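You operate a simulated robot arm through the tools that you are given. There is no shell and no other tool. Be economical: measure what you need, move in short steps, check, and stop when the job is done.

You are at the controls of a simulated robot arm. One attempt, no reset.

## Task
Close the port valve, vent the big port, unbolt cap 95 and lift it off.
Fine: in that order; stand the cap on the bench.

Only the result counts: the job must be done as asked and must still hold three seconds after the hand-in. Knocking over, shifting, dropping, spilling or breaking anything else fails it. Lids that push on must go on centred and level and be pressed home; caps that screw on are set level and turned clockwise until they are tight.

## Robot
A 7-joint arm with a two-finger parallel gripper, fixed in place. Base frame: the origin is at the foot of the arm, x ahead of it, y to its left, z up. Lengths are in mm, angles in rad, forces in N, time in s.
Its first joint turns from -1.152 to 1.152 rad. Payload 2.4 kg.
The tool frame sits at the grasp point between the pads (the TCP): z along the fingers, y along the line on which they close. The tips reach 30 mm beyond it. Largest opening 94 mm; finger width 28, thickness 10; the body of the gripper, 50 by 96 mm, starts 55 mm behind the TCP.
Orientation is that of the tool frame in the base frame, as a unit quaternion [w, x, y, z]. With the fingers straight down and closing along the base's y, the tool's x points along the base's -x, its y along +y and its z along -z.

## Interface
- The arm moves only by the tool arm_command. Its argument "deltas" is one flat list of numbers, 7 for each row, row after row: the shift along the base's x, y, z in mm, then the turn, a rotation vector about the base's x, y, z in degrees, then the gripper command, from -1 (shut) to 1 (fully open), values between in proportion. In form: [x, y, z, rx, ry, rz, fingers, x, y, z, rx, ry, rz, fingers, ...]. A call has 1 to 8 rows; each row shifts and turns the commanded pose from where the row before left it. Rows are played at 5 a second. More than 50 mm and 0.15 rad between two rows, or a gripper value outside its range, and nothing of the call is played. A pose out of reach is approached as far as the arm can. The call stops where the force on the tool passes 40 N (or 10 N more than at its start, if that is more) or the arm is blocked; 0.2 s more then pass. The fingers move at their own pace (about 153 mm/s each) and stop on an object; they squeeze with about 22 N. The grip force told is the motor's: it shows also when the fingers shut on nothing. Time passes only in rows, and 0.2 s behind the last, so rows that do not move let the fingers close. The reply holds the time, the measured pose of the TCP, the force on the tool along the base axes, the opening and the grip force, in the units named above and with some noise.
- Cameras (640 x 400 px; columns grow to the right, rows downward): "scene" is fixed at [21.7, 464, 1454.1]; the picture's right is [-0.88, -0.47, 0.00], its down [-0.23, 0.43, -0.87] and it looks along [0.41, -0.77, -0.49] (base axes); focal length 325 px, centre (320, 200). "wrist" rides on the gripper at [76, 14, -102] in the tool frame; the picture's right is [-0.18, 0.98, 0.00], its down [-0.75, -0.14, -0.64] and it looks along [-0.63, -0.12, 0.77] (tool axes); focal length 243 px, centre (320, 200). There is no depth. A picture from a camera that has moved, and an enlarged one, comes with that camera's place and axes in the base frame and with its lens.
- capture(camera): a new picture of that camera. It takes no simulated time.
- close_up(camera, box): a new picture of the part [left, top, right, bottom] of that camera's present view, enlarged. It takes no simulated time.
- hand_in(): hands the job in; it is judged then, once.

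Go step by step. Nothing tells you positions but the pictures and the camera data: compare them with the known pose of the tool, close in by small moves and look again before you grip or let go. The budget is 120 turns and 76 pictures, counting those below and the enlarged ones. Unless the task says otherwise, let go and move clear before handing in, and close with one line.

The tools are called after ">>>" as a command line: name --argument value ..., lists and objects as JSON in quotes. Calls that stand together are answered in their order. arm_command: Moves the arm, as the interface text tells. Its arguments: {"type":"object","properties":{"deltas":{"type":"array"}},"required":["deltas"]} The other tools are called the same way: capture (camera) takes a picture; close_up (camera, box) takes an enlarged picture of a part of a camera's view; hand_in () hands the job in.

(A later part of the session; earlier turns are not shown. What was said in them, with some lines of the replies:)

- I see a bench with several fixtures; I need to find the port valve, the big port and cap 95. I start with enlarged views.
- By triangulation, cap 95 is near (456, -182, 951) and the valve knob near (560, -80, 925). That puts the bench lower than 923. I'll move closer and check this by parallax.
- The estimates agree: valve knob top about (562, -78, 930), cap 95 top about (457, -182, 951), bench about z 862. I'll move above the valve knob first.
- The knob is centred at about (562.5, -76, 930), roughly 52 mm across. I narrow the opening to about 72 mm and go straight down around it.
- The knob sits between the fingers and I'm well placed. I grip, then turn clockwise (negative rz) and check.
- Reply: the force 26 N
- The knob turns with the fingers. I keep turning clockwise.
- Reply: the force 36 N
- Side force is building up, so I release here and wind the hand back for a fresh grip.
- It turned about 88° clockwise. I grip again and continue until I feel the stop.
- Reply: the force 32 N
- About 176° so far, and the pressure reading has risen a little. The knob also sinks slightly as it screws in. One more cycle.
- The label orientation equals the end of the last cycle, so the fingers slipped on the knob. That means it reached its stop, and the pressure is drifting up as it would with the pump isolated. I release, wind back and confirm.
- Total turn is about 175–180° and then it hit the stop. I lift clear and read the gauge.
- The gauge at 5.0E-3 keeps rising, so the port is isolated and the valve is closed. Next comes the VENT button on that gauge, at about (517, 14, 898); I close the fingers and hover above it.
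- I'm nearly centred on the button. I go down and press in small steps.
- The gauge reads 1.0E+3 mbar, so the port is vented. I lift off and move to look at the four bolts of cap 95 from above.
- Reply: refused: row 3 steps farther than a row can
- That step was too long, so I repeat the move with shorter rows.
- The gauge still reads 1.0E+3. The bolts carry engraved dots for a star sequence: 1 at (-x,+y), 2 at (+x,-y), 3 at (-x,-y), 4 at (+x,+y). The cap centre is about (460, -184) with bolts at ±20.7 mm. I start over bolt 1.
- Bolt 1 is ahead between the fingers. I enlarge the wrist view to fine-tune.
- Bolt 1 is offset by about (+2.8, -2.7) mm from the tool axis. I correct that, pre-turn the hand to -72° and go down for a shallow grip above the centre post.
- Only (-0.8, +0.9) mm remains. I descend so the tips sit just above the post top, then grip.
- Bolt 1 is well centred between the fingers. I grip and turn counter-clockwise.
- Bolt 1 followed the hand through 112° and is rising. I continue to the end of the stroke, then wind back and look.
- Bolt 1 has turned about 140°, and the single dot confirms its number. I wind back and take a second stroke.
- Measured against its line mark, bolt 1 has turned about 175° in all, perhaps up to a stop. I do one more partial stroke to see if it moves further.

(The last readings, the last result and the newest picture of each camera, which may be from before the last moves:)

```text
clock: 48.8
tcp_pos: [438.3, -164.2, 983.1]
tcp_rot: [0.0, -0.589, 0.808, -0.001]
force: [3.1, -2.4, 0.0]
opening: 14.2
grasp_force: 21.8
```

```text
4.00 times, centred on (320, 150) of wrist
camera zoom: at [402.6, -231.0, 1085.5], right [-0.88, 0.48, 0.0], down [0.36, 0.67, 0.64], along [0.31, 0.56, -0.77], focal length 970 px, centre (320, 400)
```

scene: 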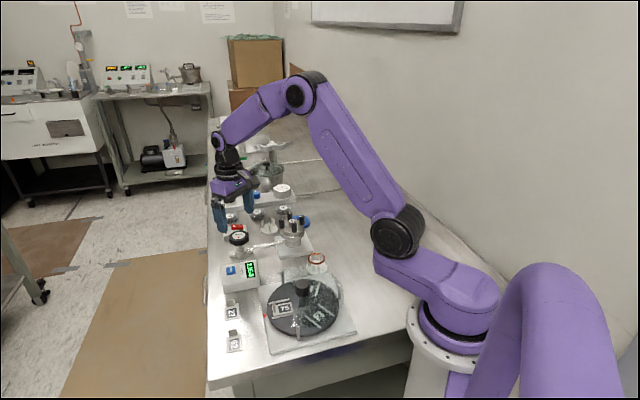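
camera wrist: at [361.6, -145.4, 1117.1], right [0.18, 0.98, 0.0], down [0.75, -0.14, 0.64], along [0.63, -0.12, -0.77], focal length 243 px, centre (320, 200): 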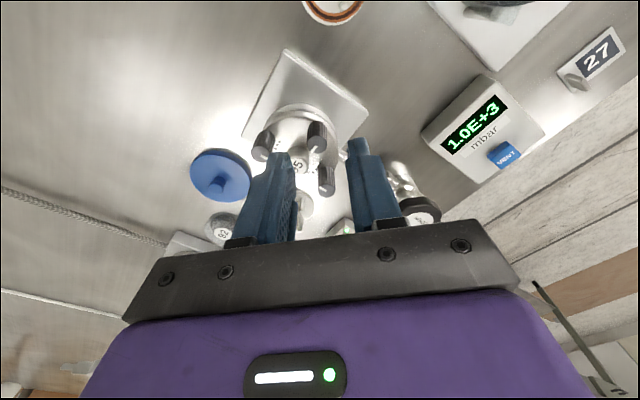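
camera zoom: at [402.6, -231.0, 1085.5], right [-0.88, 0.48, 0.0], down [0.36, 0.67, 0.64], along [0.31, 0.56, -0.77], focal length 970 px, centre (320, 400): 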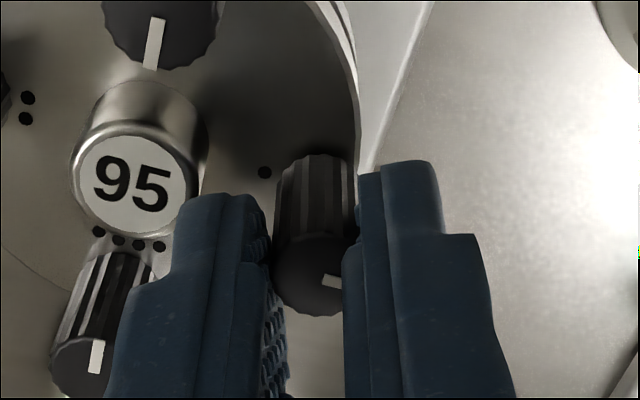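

No further movement, so bolt 1 is at its loosened stop. Next I raise, wind back and move over bolt 2 at about (480.5, -205).

>>> arm_command --deltas '[0, 0, 0, 0, 0, 0, -0.28, 0, 0, 25, 0, 0, 0, -0.28, 0, 0, 0, 0, 0, -8, -0.28, 0, 0, 0, 0, 0, -8, -0.28, 0, 0, 0, 0, 0, -8, -0.28, 0, 0, 0, 0, 0, -8, -0.28, 0, 0, 0, 0, 0, -8, -0.28, 0, 0, 0, 0, 0, -8, -0.28]'

>>> arm_command --deltas '[0, 0, 0, 0, 0, -8, -0.28, 0, 0, 0, 0, 0, -8, -0.28, 0, 0, 0, 0, 0, -8, -0.28, 0, 0, 0, 0, 0, -8, -0.28, 0, 0, 0, 0, 0, -8, -0.28, 0, 0, 0, 0, 0, -8, -0.28, 0, 0, 0, 0, 0, -8, -0.28, 0, 0, 0, 0, 0, -8, -0.28]'

>>> arm_command --deltas '[10, -10, 0, 0, 0, -8, -0.28, 10, -10, 0, 0, 0, -8, -0.28, 10.7, -10.7, 0, 0, 0, -8, -0.28, 10.7, -10.7, 0, 0, 0, -8, -0.28, 0, 0, 0, 0, 0, 0, -0.28, 0, 0, 0, 0, 0, 0, -0.28]'

>>> close_up --camera "wrist" --box '[240, 100, 400, 200]'

```text
clock: 50.6
tcp_pos: [438.2, -163.4, 1008.1]
tcp_rot: [0.0, -0.207, 0.978, 0.0]
force: [0.2, 0.7, -0.3]
opening: 33.9
grasp_force: 0.0
```

```text
clock: 52.4
tcp_pos: [438.0, -164.0, 1008.6]
tcp_rot: [0.0, 0.344, 0.939, -0.001]
force: [0.5, 0.4, -1.0]
opening: 33.8
grasp_force: 0.1
```

```text
clock: 53.8
tcp_pos: [478.2, -204.8, 1007.7]
tcp_rot: [0.001, 0.587, 0.809, 0.001]
force: [0.5, 0.4, 0.4]
opening: 33.8
grasp_force: 0.2
```

```text
4.00 times, centred on (320, 150) of wrist
camera zoom: at [470.3, -127.3, 1110.2], right [0.99, 0.13, 0.0], down [0.1, -0.76, 0.64], along [0.08, -0.64, -0.77], focal length 970 px, centre (320, 400)
```

zoom: 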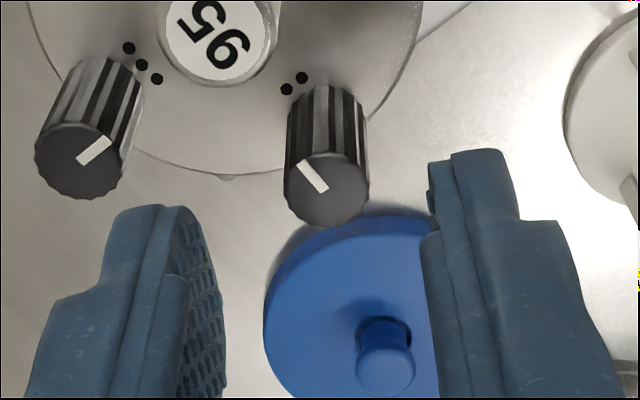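

Bolt 2 needs (+0.9, -1.4) mm. I descend, grip and do the first full stroke.

>>> arm_command --deltas '[0.9, -1.4, -12, 0, 0, 0, -0.28, 0, 0, -12.5, 0, 0, 0, -0.28, 0, 0, 0, 0, 0, 0, -0.28, 0, 0, 0, 0, 0, 0, -1, 0, 0, 0, 0, 0, 0, -1, 0, 0, 0, 0, 0, 8, -1, 0, 0, 0, 0, 0, 8, -1]'

>>> arm_command --deltas '[0, 0, 0, 0, 0, 8, -1, 0, 0, 0, 0, 0, 8, -1, 0, 0, 0, 0, 0, 8, -1, 0, 0, 0, 0, 0, 8, -1, 0, 0, 0, 0, 0, 8, -1, 0, 0, 0, 0, 0, 8, -1, 0, 0, 0, 0, 0, 8, -1, 0, 0, 0, 0, 0, 8, -1]'

>>> arm_command --deltas '[0, 0, 0, 0, 0, 8, -1, 0, 0, 0, 0, 0, 8, -1, 0, 0, 0, 0, 0, 8, -1, 0, 0, 0, 0, 0, 8, -1, 0, 0, 0, 0, 0, 8, -1, 0, 0, 0, 0, 0, 8, -1, 0, 0, 0, 0, 0, 8, -1, 0, 0, 0, 0, 0, 8, -1]'

>>> close_up --camera "wrist" --box '[240, 100, 400, 200]'

```text
clock: 55.4
tcp_pos: [482.0, -206.0, 984.5]
tcp_rot: [-0.001, 0.468, 0.884, 0.0]
force: [0.6, -0.4, -1.8]
opening: 14.2
grasp_force: 21.8
```

```text
clock: 57.2
tcp_pos: [481.2, -205.6, 983.4]
tcp_rot: [0.0, -0.071, 0.997, 0.0]
force: [5.3, 10.8, 0.1]
opening: 14.1
grasp_force: 22.1
```

```text
clock: 59.0
tcp_pos: [480.6, -206.4, 983.8]
tcp_rot: [-0.001, -0.589, 0.808, -0.001]
force: [-7.1, 7.5, 4.5]
opening: 13.8
grasp_force: 22.2
```

```text
4.00 times, centred on (320, 150) of wrist
camera zoom: at [444.3, -274.6, 1086.0], right [-0.88, 0.48, 0.0], down [0.37, 0.67, 0.64], along [0.31, 0.56, -0.77], focal length 970 px, centre (320, 400)
```

zoom: 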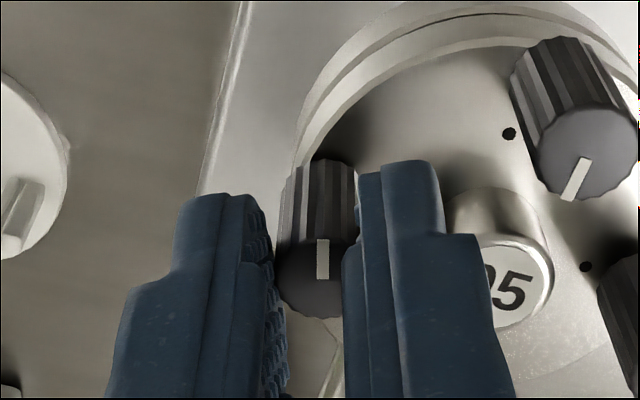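

Bolt 2 turned about 107°. I wind back and take the second stroke.

>>> arm_command --deltas '[0, 0, 0, 0, 0, 0, -0.28, 0, 0, 0, 0, 0, -8, -0.28, 0, 0, 0, 0, 0, -8, -0.28, 0, 0, 0, 0, 0, -8, -0.28, 0, 0, 0, 0, 0, -8, -0.28, 0, 0, 0, 0, 0, -8, -0.28, 0, 0, 0, 0, 0, -8, -0.28, 0, 0, 0, 0, 0, -8, -0.28]'

>>> arm_command --deltas '[0, 0, 0, 0, 0, -8, -0.28, 0, 0, 0, 0, 0, -8, -0.28, 0, 0, 0, 0, 0, -8, -0.28, 0, 0, 0, 0, 0, -8, -0.28, 0, 0, 0, 0, 0, -8, -0.28, 0, 0, 0, 0, 0, -8, -0.28, 0, 0, 0, 0, 0, -8, -0.28, 0, 0, 0, 0, 0, 0, -0.28]'

>>> arm_command --deltas '[0, 0, 0, 0, 0, 0, -1, 0, 0, 0, 0, 0, 0, -1, 0, 0, 0, 0, 0, 8, -1, 0, 0, 0, 0, 0, 8, -1, 0, 0, 0, 0, 0, 8, -1, 0, 0, 0, 0, 0, 8, -1, 0, 0, 0, 0, 0, 8, -1, 0, 0, 0, 0, 0, 8, -1]'

>>> arm_command --deltas '[0, 0, 0, 0, 0, 8, -1, 0, 0, 0, 0, 0, 8, -1, 0, 0, 0, 0, 0, 8, -1, 0, 0, 0, 0, 0, 8, -1, 0, 0, 0, 0, 0, 8, -1, 0, 0, 0, 0, 0, 8, -1, 0, 0, 0, 0, 0, 8, -1, 0, 0, 0, 0, 0, 8, -1]'

>>> close_up --camera "wrist" --box '[240, 100, 400, 200]'

```text
clock: 60.8
tcp_pos: [481.6, -205.7, 983.1]
tcp_rot: [0.0, -0.138, 0.99, 0.001]
force: [0.8, 0.0, 0.1]
opening: 33.9
grasp_force: 0.0
```

```text
clock: 62.6
tcp_pos: [481.2, -206.4, 984.2]
tcp_rot: [0.0, 0.343, 0.939, 0.0]
force: [0.4, -0.2, 0.6]
opening: 33.9
grasp_force: 0.0
```

```text
clock: 64.4
tcp_pos: [481.0, -204.7, 983.3]
tcp_rot: [0.0, -0.072, 0.997, 0.0]
force: [10.4, 10.3, 0.0]
opening: 13.9
grasp_force: 21.5
```

```text
clock: 66.2
tcp_pos: [480.8, -206.7, 983.2]
tcp_rot: [-0.001, -0.588, 0.809, -0.001]
force: [-4.5, 2.2, 3.1]
opening: 13.7
grasp_force: 22.2
```

```text
4.00 times, centred on (320, 150) of wrist
camera zoom: at [444.2, -274.2, 1086.0], right [-0.88, 0.48, 0.0], down [0.37, 0.67, 0.64], along [0.31, 0.56, -0.77], focal length 970 px, centre (320, 400)
```

zoom: 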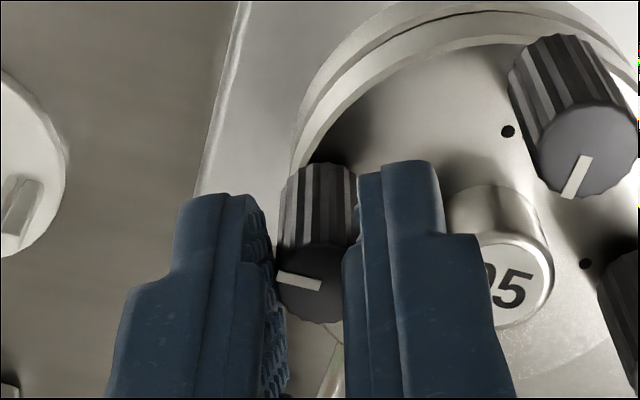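

Bolt 2 is at its stop (about 180° in total). I move on to bolt 3 at about (439.5, -205).

>>> arm_command --deltas '[0, 0, 0, 0, 0, 0, -0.28, 0, 0, 25, 0, 0, 0, -0.28, 0, 0, 0, 0, 0, -8, -0.28, 0, 0, 0, 0, 0, -8, -0.28, 0, 0, 0, 0, 0, -8, -0.28, 0, 0, 0, 0, 0, -8, -0.28, 0, 0, 0, 0, 0, -8, -0.28, 0, 0, 0, 0, 0, -8, -0.28]'

>>> arm_command --deltas '[0, 0, 0, 0, 0, -8, -0.28, 0, 0, 0, 0, 0, -8, -0.28, 0, 0, 0, 0, 0, -8, -0.28, 0, 0, 0, 0, 0, -8, -0.28, 0, 0, 0, 0, 0, -8, -0.28, 0, 0, 0, 0, 0, -8, -0.28, 0, 0, 0, 0, 0, -8, -0.28, 0, 0, 0, 0, 0, -8, -0.28]'

>>> arm_command --deltas '[-10, 0, 0, 0, 0, -8, -0.28, -10, 0, 0, 0, 0, -8, -0.28, -10.7, 0, 0, 0, 0, -8, -0.28, -10.7, 0, 0, 0, 0, -8, -0.28, 0, 0, 0, 0, 0, 0, -0.28, 0, 0, 0, 0, 0, 0, -0.28]'

>>> close_up --camera "wrist" --box '[240, 100, 400, 200]'

```text
clock: 68.0
tcp_pos: [480.9, -206.6, 1008.6]
tcp_rot: [-0.001, -0.206, 0.978, 0.0]
force: [0.3, 0.1, 0.0]
opening: 33.9
grasp_force: 0.0
```

```text
clock: 69.8
tcp_pos: [481.4, -205.9, 1008.9]
tcp_rot: [0.0, 0.343, 0.939, 0.0]
force: [-0.6, 0.7, 0.2]
opening: 34.0
grasp_force: 0.2
```

```text
clock: 71.2
tcp_pos: [440.3, -206.1, 1010.0]
tcp_rot: [0.0, 0.588, 0.809, 0.0]
force: [-0.4, 0.2, -0.4]
opening: 33.7
grasp_force: 0.0
```

```text
4.00 times, centred on (320, 150) of wrist
camera zoom: at [430.7, -128.7, 1111.4], right [0.99, 0.13, 0.0], down [0.1, -0.76, 0.64], along [0.08, -0.64, -0.77], focal length 970 px, centre (320, 400)
```

zoom: 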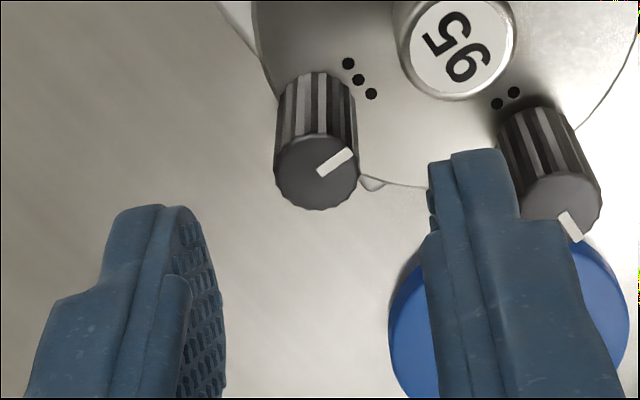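

Bolt 3 needs (-0.8, +0.9) mm. I descend, do the first stroke, wind back and do the second.

>>> arm_command --deltas '[-0.8, 0.9, -12, 0, 0, 0, -0.28, 0, 0, -13, 0, 0, 0, -0.28, 0, 0, 0, 0, 0, 0, -0.28, 0, 0, 0, 0, 0, 0, -1, 0, 0, 0, 0, 0, 0, -1, 0, 0, 0, 0, 0, 8, -1, 0, 0, 0, 0, 0, 8, -1]'

>>> arm_command --deltas '[0, 0, 0, 0, 0, 8, -1, 0, 0, 0, 0, 0, 8, -1, 0, 0, 0, 0, 0, 8, -1, 0, 0, 0, 0, 0, 8, -1, 0, 0, 0, 0, 0, 8, -1, 0, 0, 0, 0, 0, 8, -1, 0, 0, 0, 0, 0, 8, -1, 0, 0, 0, 0, 0, 8, -1]'

>>> arm_command --deltas '[0, 0, 0, 0, 0, 8, -1, 0, 0, 0, 0, 0, 8, -1, 0, 0, 0, 0, 0, 8, -1, 0, 0, 0, 0, 0, 8, -1, 0, 0, 0, 0, 0, 8, -1, 0, 0, 0, 0, 0, 8, -1, 0, 0, 0, 0, 0, 8, -1, 0, 0, 0, 0, 0, 8, -1]'

>>> close_up --camera "wrist" --box '[240, 100, 400, 200]'

>>> arm_command --deltas '[0, 0, 0, 0, 0, 0, -0.28, 0, 0, 0, 0, 0, -8, -0.28, 0, 0, 0, 0, 0, -8, -0.28, 0, 0, 0, 0, 0, -8, -0.28, 0, 0, 0, 0, 0, -8, -0.28, 0, 0, 0, 0, 0, -8, -0.28, 0, 0, 0, 0, 0, -8, -0.28, 0, 0, 0, 0, 0, -8, -0.28]'

>>> arm_command --deltas '[0, 0, 0, 0, 0, -8, -0.28, 0, 0, 0, 0, 0, -8, -0.28, 0, 0, 0, 0, 0, -8, -0.28, 0, 0, 0, 0, 0, -8, -0.28, 0, 0, 0, 0, 0, -8, -0.28, 0, 0, 0, 0, 0, -8, -0.28, 0, 0, 0, 0, 0, -8, -0.28, 0, 0, 0, 0, 0, 0, -0.28]'

>>> arm_command --deltas '[0, 0, 0, 0, 0, 0, -1, 0, 0, 0, 0, 0, 0, -1, 0, 0, 0, 0, 0, 8, -1, 0, 0, 0, 0, 0, 8, -1, 0, 0, 0, 0, 0, 8, -1, 0, 0, 0, 0, 0, 8, -1, 0, 0, 0, 0, 0, 8, -1, 0, 0, 0, 0, 0, 8, -1]'

>>> arm_command --deltas '[0, 0, 0, 0, 0, 8, -1, 0, 0, 0, 0, 0, 8, -1, 0, 0, 0, 0, 0, 8, -1, 0, 0, 0, 0, 0, 8, -1, 0, 0, 0, 0, 0, 8, -1, 0, 0, 0, 0, 0, 8, -1, 0, 0, 0, 0, 0, 8, -1, 0, 0, 0, 0, 0, 8, -1]'

>>> close_up --camera "wrist" --box '[240, 100, 400, 200]'

```text
clock: 72.8
tcp_pos: [439.5, -205.0, 984.2]
tcp_rot: [0.001, 0.469, 0.883, 0.0]
force: [6.8, 1.8, 0.4]
opening: 14.2
grasp_force: 22.0
```

```text
clock: 74.6
tcp_pos: [440.4, -204.0, 983.0]
tcp_rot: [0.0, -0.072, 0.997, 0.0]
force: [11.6, 7.1, 0.0]
opening: 13.9
grasp_force: 21.8
```

```text
clock: 76.4
tcp_pos: [438.6, -207.3, 983.5]
tcp_rot: [-0.001, -0.589, 0.808, -0.001]
force: [-5.0, -5.1, 5.2]
opening: 14.4
grasp_force: 22.0
```

```text
4.00 times, centred on (320, 150) of wrist
camera zoom: at [402.3, -274.0, 1086.0], right [-0.88, 0.48, 0.0], down [0.37, 0.67, 0.64], along [0.31, 0.56, -0.77], focal length 970 px, centre (320, 400)
```

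zoom: 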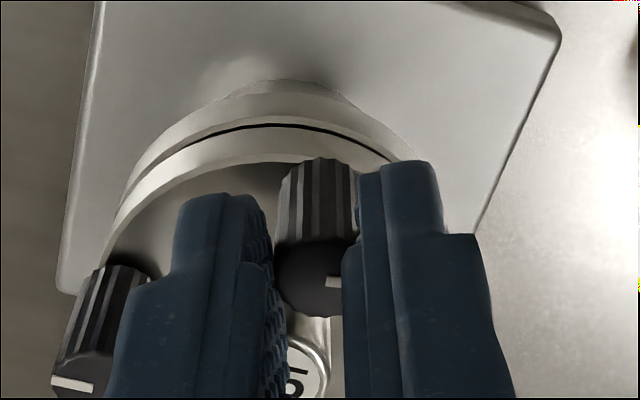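

```text
clock: 78.2
tcp_pos: [439.0, -205.7, 984.7]
tcp_rot: [0.0, -0.138, 0.99, 0.0]
force: [-0.9, 0.3, 0.0]
opening: 33.9
grasp_force: 0.0
```

```text
clock: 80.0
tcp_pos: [438.8, -205.0, 983.1]
tcp_rot: [0.001, 0.343, 0.939, 0.0]
force: [-0.3, -0.3, -0.6]
opening: 33.7
grasp_force: 0.1
```

```text
clock: 81.8
tcp_pos: [438.8, -204.2, 983.9]
tcp_rot: [0.0, -0.072, 0.997, -0.001]
force: [3.1, 8.1, 0.7]
opening: 14.2
grasp_force: 22.4
```

```text
clock: 83.6
tcp_pos: [440.2, -205.5, 983.8]
tcp_rot: [0.0, -0.589, 0.808, -0.001]
force: [-2.6, 1.7, 1.3]
opening: 14.2
grasp_force: 22.9
```

```text
4.00 times, centred on (320, 150) of wrist
camera zoom: at [403.2, -272.5, 1086.0], right [-0.88, 0.48, 0.0], down [0.37, 0.67, 0.64], along [0.31, 0.56, -0.77], focal length 970 px, centre (320, 400)
```

zoom: 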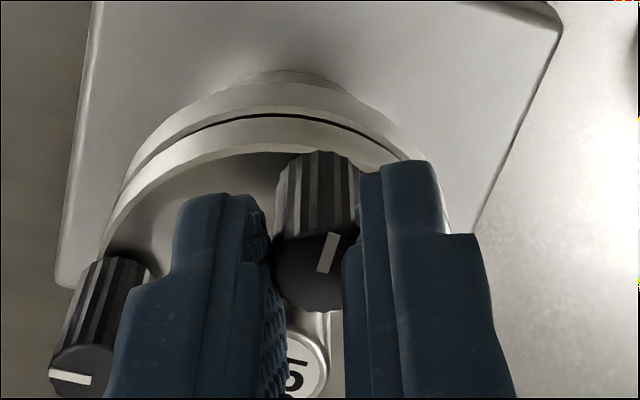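

Bolt 3 has turned about 180° in total and is done. I go to bolt 4 at about (480.5, -164).

>>> arm_command --deltas '[0, 0, 0, 0, 0, 0, -0.28, 0, 0, 25, 0, 0, 0, -0.28, 0, 0, 0, 0, 0, -8, -0.28, 0, 0, 0, 0, 0, -8, -0.28, 0, 0, 0, 0, 0, -8, -0.28, 0, 0, 0, 0, 0, -8, -0.28, 0, 0, 0, 0, 0, -8, -0.28, 0, 0, 0, 0, 0, -8, -0.28]'

>>> arm_command --deltas '[0, 0, 0, 0, 0, -8, -0.28, 0, 0, 0, 0, 0, -8, -0.28, 0, 0, 0, 0, 0, -8, -0.28, 0, 0, 0, 0, 0, -8, -0.28, 0, 0, 0, 0, 0, -8, -0.28, 0, 0, 0, 0, 0, -8, -0.28, 0, 0, 0, 0, 0, -8, -0.28, 0, 0, 0, 0, 0, -8, -0.28]'

>>> arm_command --deltas '[10, 10, 0, 0, 0, -8, -0.28, 10, 10, 0, 0, 0, -8, -0.28, 10.7, 10.7, 0, 0, 0, -8, -0.28, 10.7, 10.7, 0, 0, 0, -8, -0.28, 0, 0, 0, 0, 0, 0, -0.28, 0, 0, 0, 0, 0, 0, -0.28]'

>>> close_up --camera "wrist" --box '[240, 100, 400, 200]'

```text
clock: 85.4
tcp_pos: [438.3, -206.1, 1008.9]
tcp_rot: [0.0, -0.207, 0.978, 0.001]
force: [-0.8, 0.4, 0.2]
opening: 33.5
grasp_force: 0.1
```

```text
clock: 87.2
tcp_pos: [439.0, -206.3, 1009.7]
tcp_rot: [0.0, 0.344, 0.939, -0.001]
force: [0.0, 0.0, 0.1]
opening: 34.1
grasp_force: 0.1
```

```text
clock: 88.6
tcp_pos: [479.8, -163.3, 1008.0]
tcp_rot: [0.001, 0.589, 0.808, 0.0]
force: [0.1, 0.1, -0.1]
opening: 33.8
grasp_force: 0.0
```

```text
4.00 times, centred on (320, 150) of wrist
camera zoom: at [470.7, -86.3, 1111.2], right [0.99, 0.13, 0.0], down [0.1, -0.76, 0.64], along [0.08, -0.64, -0.77], focal length 970 px, centre (320, 400)
```

zoom: 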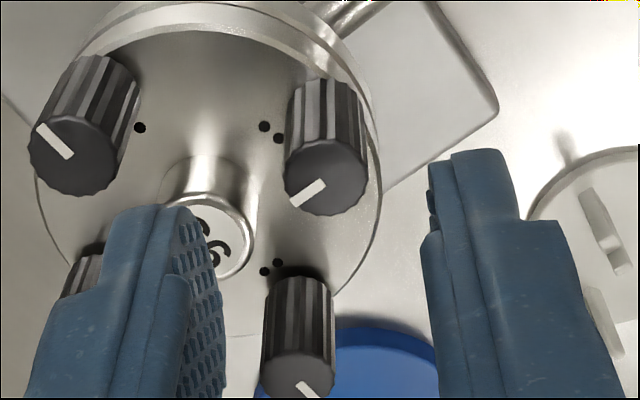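

Bolt 4 needs only +0.8 mm in x. I run the same two strokes.

>>> arm_command --deltas '[0.8, 0.2, -12, 0, 0, 0, -0.28, 0, 0, -13, 0, 0, 0, -0.28, 0, 0, 0, 0, 0, 0, -0.28, 0, 0, 0, 0, 0, 0, -1, 0, 0, 0, 0, 0, 0, -1, 0, 0, 0, 0, 0, 8, -1, 0, 0, 0, 0, 0, 8, -1]'

>>> arm_command --deltas '[0, 0, 0, 0, 0, 8, -1, 0, 0, 0, 0, 0, 8, -1, 0, 0, 0, 0, 0, 8, -1, 0, 0, 0, 0, 0, 8, -1, 0, 0, 0, 0, 0, 8, -1, 0, 0, 0, 0, 0, 8, -1, 0, 0, 0, 0, 0, 8, -1, 0, 0, 0, 0, 0, 8, -1]'

>>> arm_command --deltas '[0, 0, 0, 0, 0, 8, -1, 0, 0, 0, 0, 0, 8, -1, 0, 0, 0, 0, 0, 8, -1, 0, 0, 0, 0, 0, 8, -1, 0, 0, 0, 0, 0, 8, -1, 0, 0, 0, 0, 0, 8, -1, 0, 0, 0, 0, 0, 8, -1, 0, 0, 0, 0, 0, 8, -1]'

>>> arm_command --deltas '[0, 0, 0, 0, 0, 0, -0.28, 0, 0, 0, 0, 0, -8, -0.28, 0, 0, 0, 0, 0, -8, -0.28, 0, 0, 0, 0, 0, -8, -0.28, 0, 0, 0, 0, 0, -8, -0.28, 0, 0, 0, 0, 0, -8, -0.28, 0, 0, 0, 0, 0, -8, -0.28, 0, 0, 0, 0, 0, -8, -0.28]'

>>> arm_command --deltas '[0, 0, 0, 0, 0, -8, -0.28, 0, 0, 0, 0, 0, -8, -0.28, 0, 0, 0, 0, 0, -8, -0.28, 0, 0, 0, 0, 0, -8, -0.28, 0, 0, 0, 0, 0, -8, -0.28, 0, 0, 0, 0, 0, -8, -0.28, 0, 0, 0, 0, 0, -8, -0.28, 0, 0, 0, 0, 0, 0, -0.28]'

>>> arm_command --deltas '[0, 0, 0, 0, 0, 0, -1, 0, 0, 0, 0, 0, 0, -1, 0, 0, 0, 0, 0, 8, -1, 0, 0, 0, 0, 0, 8, -1, 0, 0, 0, 0, 0, 8, -1, 0, 0, 0, 0, 0, 8, -1, 0, 0, 0, 0, 0, 8, -1, 0, 0, 0, 0, 0, 8, -1]'

>>> arm_command --deltas '[0, 0, 0, 0, 0, 8, -1, 0, 0, 0, 0, 0, 8, -1, 0, 0, 0, 0, 0, 8, -1, 0, 0, 0, 0, 0, 8, -1, 0, 0, 0, 0, 0, 8, -1, 0, 0, 0, 0, 0, 8, -1, 0, 0, 0, 0, 0, 8, -1, 0, 0, 0, 0, 0, 8, -1]'

>>> close_up --camera "wrist" --box '[240, 100, 400, 200]'

```text
clock: 90.2
tcp_pos: [480.8, -165.7, 984.1]
tcp_rot: [0.0, 0.469, 0.883, 0.0]
force: [3.9, 0.5, 0.7]
opening: 14.2
grasp_force: 22.0
```

```text
clock: 92.0
tcp_pos: [481.2, -162.6, 984.2]
tcp_rot: [0.001, -0.071, 0.997, 0.0]
force: [5.5, 8.8, 0.4]
opening: 14.5
grasp_force: 22.4
```

```text
clock: 93.8
tcp_pos: [480.5, -165.1, 982.8]
tcp_rot: [-0.001, -0.588, 0.809, 0.0]
force: [0.2, 7.8, 5.8]
opening: 14.1
grasp_force: 22.4
```

```text
clock: 95.6
tcp_pos: [481.8, -164.3, 984.2]
tcp_rot: [0.0, -0.137, 0.991, 0.0]
force: [0.1, -0.1, -0.4]
opening: 33.8
grasp_force: 0.0
```

```text
clock: 97.4
tcp_pos: [480.5, -162.6, 984.1]
tcp_rot: [0.0, 0.342, 0.94, 0.0]
force: [-0.6, 1.0, 0.4]
opening: 33.6
grasp_force: 0.0
```

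```text
clock: 99.2
tcp_pos: [481.7, -163.2, 984.4]
tcp_rot: [0.0, -0.071, 0.997, 0.0]
force: [2.1, 4.3, 0.4]
opening: 13.8
grasp_force: 22.3
```

```text
clock: 101.0
tcp_pos: [479.3, -164.7, 983.0]
tcp_rot: [-0.001, -0.589, 0.808, 0.0]
force: [-4.5, 2.4, 0.2]
opening: 14.1
grasp_force: 22.4
```

```text
4.00 times, centred on (320, 150) of wrist
camera zoom: at [444.4, -231.8, 1085.7], right [-0.88, 0.48, 0.0], down [0.37, 0.67, 0.64], along [0.31, 0.56, -0.77], focal length 970 px, centre (320, 400)
```

zoom: 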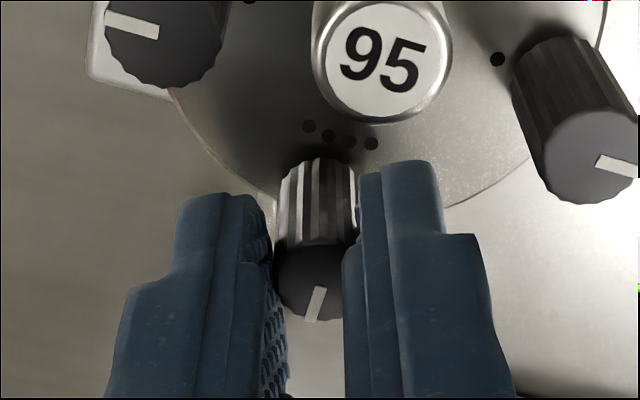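

All four bolts are at their stops. Next I grip the centre post diagonally, at 45° between bolts 1 and 2 with limited opening, so I move above the centre at about (460, -184.6).

>>> arm_command --deltas '[0, 0, 0, 0, 0, 0, -0.28, 0, 0, 25, 0, 0, 0, -0.28, 0, 0, 0, 0, 0, -8, -0.28, -6.9, -6.9, 0, 0, 0, -8, -0.52, -6.9, -6.9, 0, 0, 0, -8, -0.52, -6.9, -6.9, 0, 0, 0, -3, -0.52, 0, 0, 0, 0, 0, 0, -0.52]'

>>> close_up --camera "wrist" --box '[240, 100, 400, 200]'

>>> close_up --camera "scene" --box '[250, 180, 330, 230]'

```text
clock: 102.6
tcp_pos: [460.7, -184.8, 1009.7]
tcp_rot: [0.0, -0.381, 0.924, -0.001]
force: [0.0, 0.2, 0.8]
opening: 22.4
grasp_force: 0.1
```

```text
4.00 times, centred on (320, 150) of wrist
camera zoom: at [397.7, -227.2, 1111.1], right [-0.56, 0.83, 0.0], down [0.63, 0.43, 0.64], along [0.53, 0.36, -0.77], focal length 970 px, centre (320, 400)
```

zoom: 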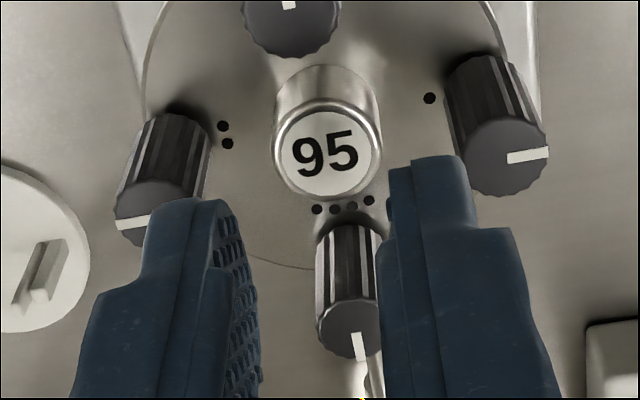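

```text
8.00 times, centred on (290, 205) of scene
camera zoom: at [21.7, 464.0, 1454.1], right [-0.88, -0.47, 0.0], down [-0.23, 0.43, -0.87], along [0.41, -0.77, -0.49], focal length 2602 px, centre (560, 160)
```

zoom: 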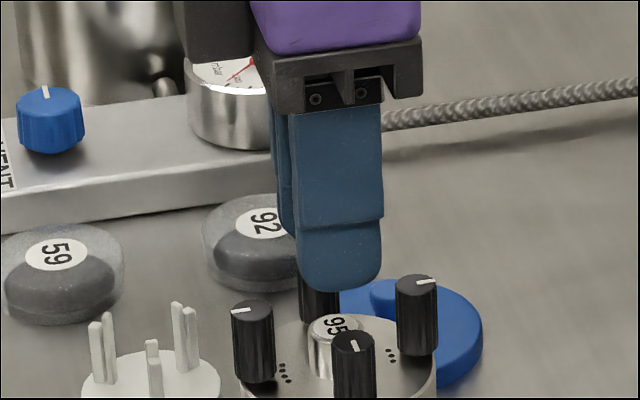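

The tool axis is about 1.2 mm off the post. I correct by (-1.2, +0.5) and descend part-way to check the clearances.

>>> arm_command --deltas '[-1.2, 0.5, -12, 0, 0, 0, -0.51, 0, 0, -8, 0, 0, 0, -0.51, 0, 0, 0, 0, 0, 0, -0.51]'

>>> close_up --camera "wrist" --box '[240, 100, 400, 200]'

```text
clock: 103.4
tcp_pos: [458.5, -183.4, 989.8]
tcp_rot: [0.0, -0.383, 0.924, 0.0]
force: [1.1, -1.1, 0.0]
opening: 22.5
grasp_force: 0.0
```

```text
4.00 times, centred on (320, 150) of wrist
camera zoom: at [396.3, -226.7, 1091.3], right [-0.56, 0.83, 0.0], down [0.63, 0.43, 0.64], along [0.53, 0.36, -0.77], focal length 970 px, centre (320, 400)
```

zoom: 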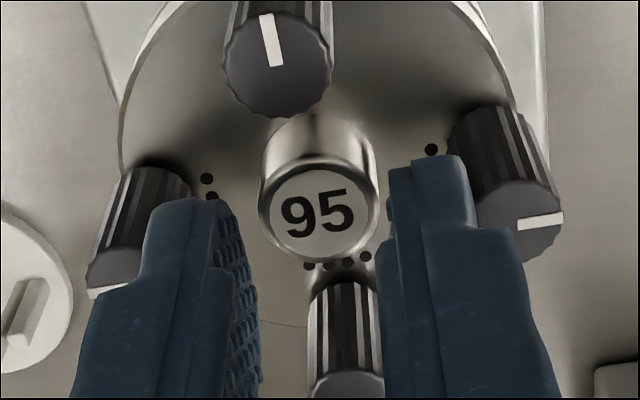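

Now it is centred on the post. I go down in small steps, watching the force.

>>> arm_command --deltas '[0, 0, -5, 0, 0, 0, -0.51, 0, 0, -5, 0, 0, 0, -0.51, 0, 0, -5, 0, 0, 0, -0.51, 0, 0, -5, 0, 0, 0, -0.51, 0, 0, -2, 0, 0, 0, -0.51, 0, 0, 0, 0, 0, 0, -0.51]'

>>> close_up --camera "wrist" --box '[240, 100, 400, 200]'

>>> close_up --camera "scene" --box '[250, 190, 330, 240]'

```text
clock: 104.8
tcp_pos: [459.1, -183.4, 967.1]
tcp_rot: [-0.001, -0.382, 0.924, 0.0]
force: [0.9, -0.5, 1.6]
opening: 22.1
grasp_force: 0.1
```

```text
4.00 times, centred on (320, 150) of wrist
camera zoom: at [396.2, -226.7, 1069.3], right [-0.56, 0.83, 0.0], down [0.63, 0.43, 0.64], along [0.53, 0.36, -0.77], focal length 970 px, centre (320, 400)
```

zoom: 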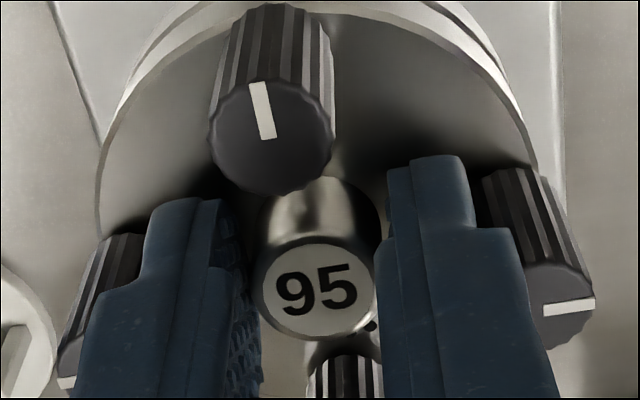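

```text
8.00 times, centred on (290, 215) of scene
camera zoom: at [21.7, 464.0, 1454.2], right [-0.88, -0.47, 0.0], down [-0.23, 0.43, -0.87], along [0.41, -0.77, -0.49], focal length 2602 px, centre (560, 80)
```

zoom: 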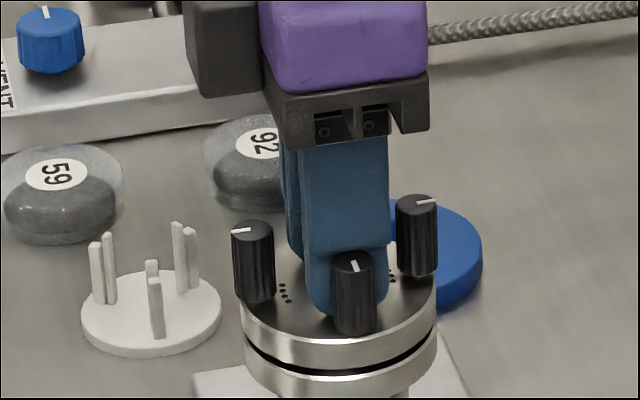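

The fingers straddle the post cleanly. I close on it and lift gently.

>>> arm_command --deltas '[0, 0, 0, 0, 0, 0, -1, 0, 0, 0, 0, 0, 0, -1, 0, 0, 3, 0, 0, 0, -1, 0, 0, 5, 0, 0, 0, -1, 0, 0, 8, 0, 0, 0, -1, 0, 0, 10, 0, 0, 0, -1, 0, 0, 10, 0, 0, 0, -1, 0, 0, 0, 0, 0, 0, -1]'

>>> close_up --camera "scene" --box '[250, 180, 346, 240]'

```text
clock: 106.6
tcp_pos: [458.6, -183.8, 1002.3]
tcp_rot: [0.0, -0.383, 0.924, 0.0]
force: [-0.2, -0.5, -4.6]
opening: 19.4
grasp_force: 21.9
```

```text
6.67 times, centred on (298, 210) of scene
camera zoom: at [21.8, 464.0, 1454.2], right [-0.88, -0.47, 0.0], down [-0.23, 0.43, -0.87], along [0.41, -0.77, -0.49], focal length 2168 px, centre (467, 133)
```

zoom: 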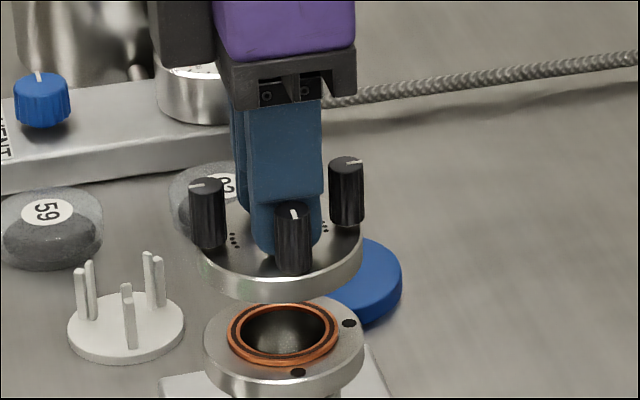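

The cap is free and weighs about 4.6 N; the gasket stays on the port. I carry it to the empty bench area around (390, -310).

>>> arm_command --deltas '[0, 0, 20, 0, 0, 0, -1, -14, -25, 0, 0, 0, 0, -1, -14, -25, 0, 0, 0, 0, -1, -14, -25, 0, 0, 0, 0, -1, -14, -25, 0, 0, 0, 0, -1, -13, -26, 0, 0, 0, 0, -1, 0, 0, -20, 0, 0, 0, -1, 0, 0, 0, 0, 0, 0, -1]'

>>> capture --camera "scene"

>>> capture --camera "wrist"

```text
clock: 108.4
tcp_pos: [389.5, -310.5, 1002.7]
tcp_rot: [0.0, -0.383, 0.924, 0.001]
force: [0.1, -0.5, -4.8]
opening: 19.4
grasp_force: 22.4
```

```text
23 pictures are left
```

scene: 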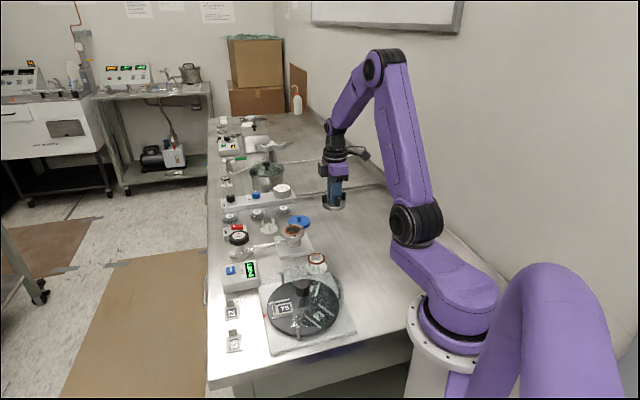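

```text
22 pictures are left
camera wrist: at [326.6, -353.2, 1104.6], right [-0.56, 0.83, 0.0], down [0.63, 0.43, 0.64], along [0.53, 0.36, -0.77], focal length 243 px, centre (320, 200)
```

wrist: 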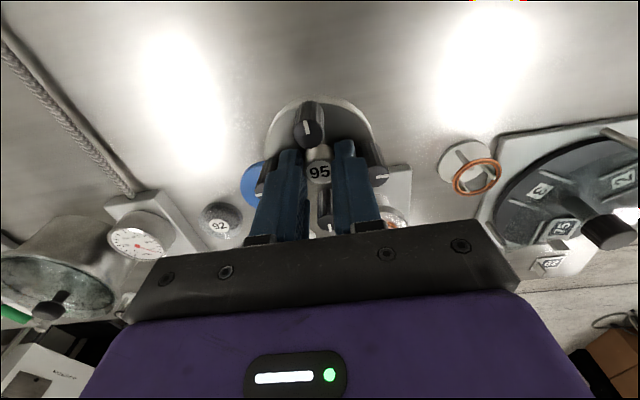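

The area below is clear. I lower quickly at first, then in small steps until contact.

>>> arm_command --deltas '[0, 0, -20, 0, 0, 0, -1, 0, 0, -20, 0, 0, 0, -1, 0, 0, -20, 0, 0, 0, -1, 0, 0, -12, 0, 0, 0, -1, 0, 0, 0, 0, 0, 0, -1]'

>>> close_up --camera "scene" --box '[290, 180, 386, 240]'

```text
clock: 109.6
tcp_pos: [389.4, -309.1, 931.6]
tcp_rot: [0.0, -0.383, 0.924, 0.0]
force: [0.2, 0.1, -4.6]
opening: 19.6
grasp_force: 22.3
```

```text
6.67 times, centred on (338, 210) of scene
camera zoom: at [21.8, 463.9, 1454.2], right [-0.88, -0.47, 0.0], down [-0.23, 0.43, -0.87], along [0.41, -0.77, -0.49], focal length 2168 px, centre (200, 133)
```

zoom: 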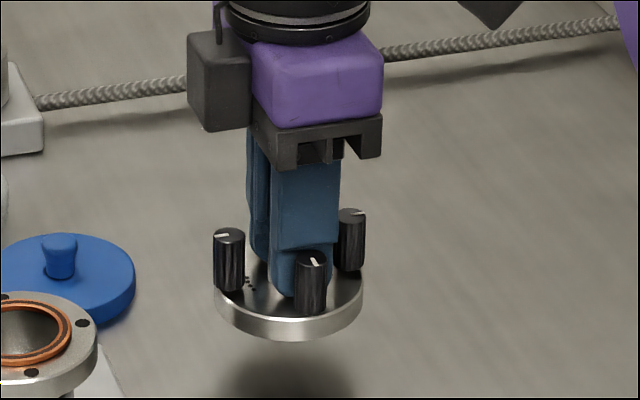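

>>> arm_command --deltas '[0, 0, -4, 0, 0, 0, -1, 0, 0, -3, 0, 0, 0, -1, 0, 0, -2, 0, 0, 0, -1, 0, 0, -2, 0, 0, 0, -1, 0, 0, 0, 0, 0, 0, -1]'

>>> close_up --camera "scene" --box '[290, 180, 386, 240]'

```text
clock: 110.8
tcp_pos: [390.2, -310.7, 918.9]
tcp_rot: [0.0, -0.383, 0.924, 0.0]
force: [1.2, 0.6, -4.2]
opening: 19.5
grasp_force: 21.7
```

```text
6.67 times, centred on (338, 210) of scene
camera zoom: at [21.8, 463.9, 1454.2], right [-0.88, -0.47, 0.0], down [-0.23, 0.43, -0.87], along [0.41, -0.77, -0.49], focal length 2168 px, centre (200, 133)
```

zoom: 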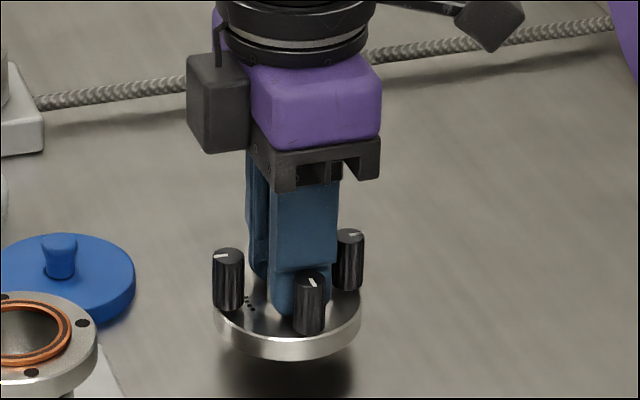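

The cap is still in the air with its shadow closing up. I continue with small steps.

>>> arm_command --deltas '[0, 0, -2, 0, 0, 0, -1, 0, 0, -2, 0, 0, 0, -1, 0, 0, -2, 0, 0, 0, -1, 0, 0, -2, 0, 0, 0, -1, 0, 0, 0, 0, 0, 0, -1]'

>>> close_up --camera "scene" --box '[290, 180, 386, 240]'

```text
clock: 112.0
tcp_pos: [390.5, -310.7, 911.5]
tcp_rot: [0.0, -0.383, 0.924, 0.0]
force: [0.4, 0.4, -4.8]
opening: 19.5
grasp_force: 21.9
```

```text
6.67 times, centred on (338, 210) of scene
camera zoom: at [21.8, 463.9, 1454.2], right [-0.88, -0.47, 0.0], down [-0.23, 0.43, -0.87], along [0.41, -0.77, -0.49], focal length 2168 px, centre (200, 133)
```

zoom: 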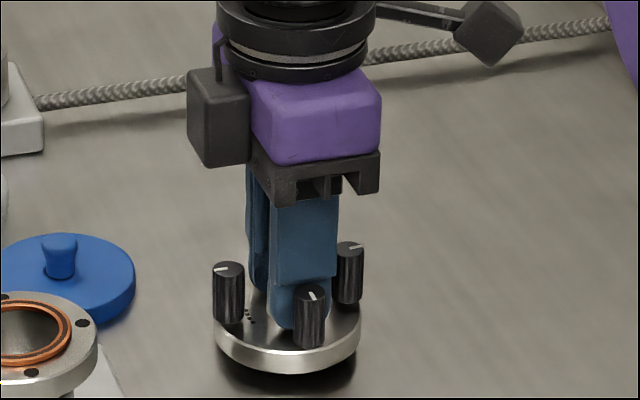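

>>> arm_command --deltas '[0, 0, -1.5, 0, 0, 0, -1, 0, 0, -1.5, 0, 0, 0, -1, 0, 0, -1, 0, 0, 0, -1, 0, 0, 0, 0, 0, 0, -1]'

>>> close_up --camera "scene" --box '[290, 180, 386, 240]'

```text
clock: 113.0
tcp_pos: [390.8, -310.6, 908.1]
tcp_rot: [-0.001, -0.383, 0.924, 0.0]
force: [0.1, -0.6, -4.4]
opening: 19.5
grasp_force: 21.3
```

```text
6.67 times, centred on (338, 210) of scene
camera zoom: at [21.8, 463.9, 1454.2], right [-0.88, -0.47, 0.0], down [-0.23, 0.43, -0.87], along [0.41, -0.77, -0.49], focal length 2168 px, centre (200, 133)
```

zoom: 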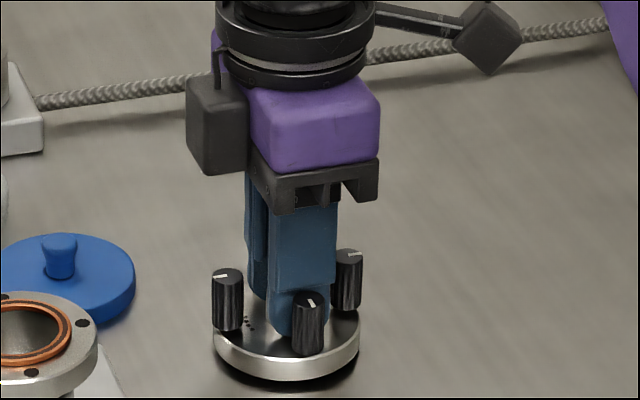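

Contact must be only a few millimetres away. I step by 1 mm and watch for the weight to come off.

>>> arm_command --deltas '[0, 0, -1, 0, 0, 0, -1, 0, 0, -1, 0, 0, 0, -1, 0, 0, 0, 0, 0, 0, -1]'

>>> arm_command --deltas '[0, 0, -1, 0, 0, 0, -1, 0, 0, 0, 0, 0, 0, -1]'

>>> arm_command --deltas '[0, 0, -1, 0, 0, 0, -1, 0, 0, 0, 0, 0, 0, -1]'

```text
clock: 113.8
tcp_pos: [389.5, -309.7, 906.1]
tcp_rot: [0.0, -0.383, 0.924, 0.0]
force: [-0.2, -0.2, -4.4]
opening: 19.2
grasp_force: 21.9
```

```text
clock: 114.4
tcp_pos: [391.1, -308.9, 904.2]
tcp_rot: [0.0, -0.382, 0.924, 0.0]
force: [0.2, -0.3, -4.8]
opening: 19.4
grasp_force: 21.9
```

```text
clock: 115.0
tcp_pos: [390.0, -310.5, 904.7]
tcp_rot: [0.001, -0.383, 0.924, 0.0]
force: [-2.7, 2.6, 14.3]
opening: 19.3
grasp_force: 22.1
```

The cap now rests on the bench (force +14 N). I ease up a touch, open just enough and look.

>>> arm_command --deltas '[0, 0, 0.7, 0, 0, 0, -1, 0, 0, 0, 0, 0, 0, -0.51, 0, 0, 0, 0, 0, 0, -0.51]'

>>> close_up --camera "scene" --box '[290, 180, 386, 240]'

>>> close_up --camera "wrist" --box '[240, 100, 400, 200]'

```text
clock: 115.8
tcp_pos: [392.0, -310.1, 904.8]
tcp_rot: [0.0, -0.383, 0.924, 0.0]
force: [0.8, -0.5, -0.6]
opening: 22.7
grasp_force: 0.1
```

```text
6.67 times, centred on (338, 210) of scene
camera zoom: at [21.7, 464.0, 1454.2], right [-0.88, -0.47, 0.0], down [-0.23, 0.43, -0.87], along [0.41, -0.77, -0.49], focal length 2168 px, centre (200, 133)
```

zoom: 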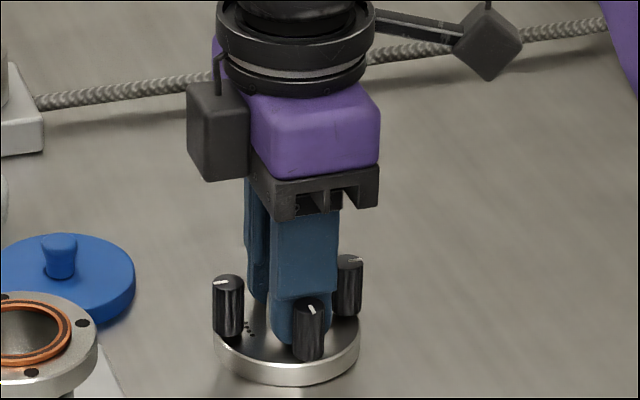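

```text
4.00 times, centred on (320, 150) of wrist
camera zoom: at [327.4, -353.2, 1007.2], right [-0.56, 0.83, 0.0], down [0.63, 0.43, 0.64], along [0.53, 0.36, -0.77], focal length 970 px, centre (320, 400)
```

zoom: 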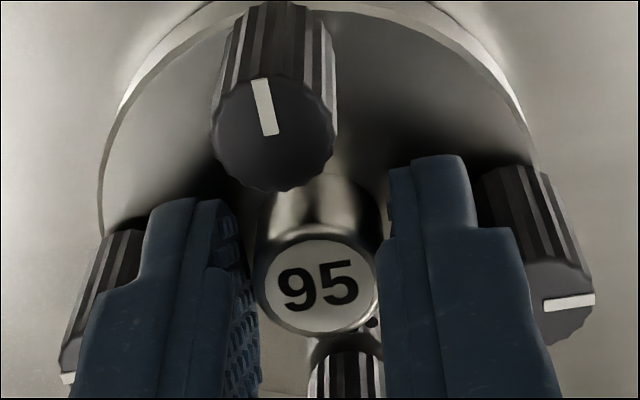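

The cap stands flat and is released. I go straight up out of the bolts.

>>> arm_command --deltas '[0, 0, 4, 0, 0, 0, -0.51, 0, 0, 8, 0, 0, 0, -0.51, 0, 0, 12, 0, 0, 0, -0.51, 0, 0, 20, 0, 0, 0, -0.51, 0, 0, 40, 0, 0, 0, -0.51, 0, 0, 45, 0, 0, 0, -0.51, 0, 0, 45, 0, 0, 0, -0.51, 0, 0, 0, 0, 0, 0, -0.51]'

>>> capture --camera "scene"

>>> close_up --camera "scene" --box '[210, 180, 370, 280]'

```text
clock: 117.6
tcp_pos: [388.6, -308.7, 1079.8]
tcp_rot: [0.0, -0.382, 0.924, -0.001]
force: [0.0, -0.3, -0.6]
opening: 23.0
grasp_force: 0.1
```

```text
15 pictures are left
```

scene: 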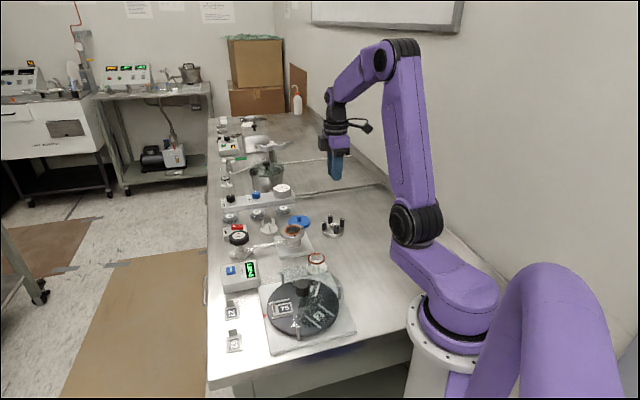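

```text
4.00 times, centred on (290, 230) of scene
camera zoom: at [21.7, 464.0, 1454.1], right [-0.88, -0.47, 0.0], down [-0.23, 0.43, -0.87], along [0.41, -0.77, -0.49], focal length 1301 px, centre (440, 80)
```

zoom: 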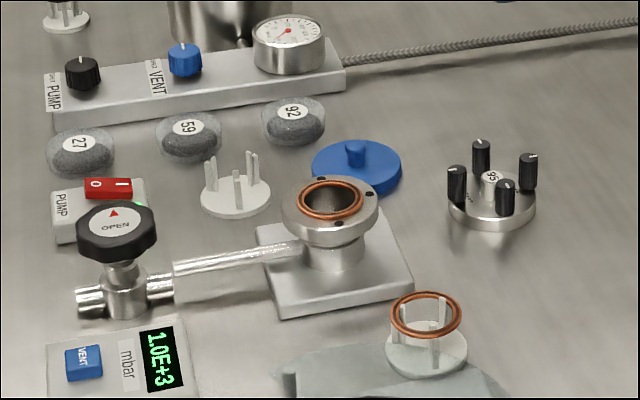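

The cap stands upright on the bench, the port is open at 1.0E+3 mbar, the valve is closed, nothing else has moved, and the arm is clear. I hand in.

>>> hand_in

```text
The job is handed in.
```

The port valve is closed, the port is vented to 1.0E+3 mbar, and cap 95 is unbolted, lifted off and standing upright on the bench; the job is handed in.
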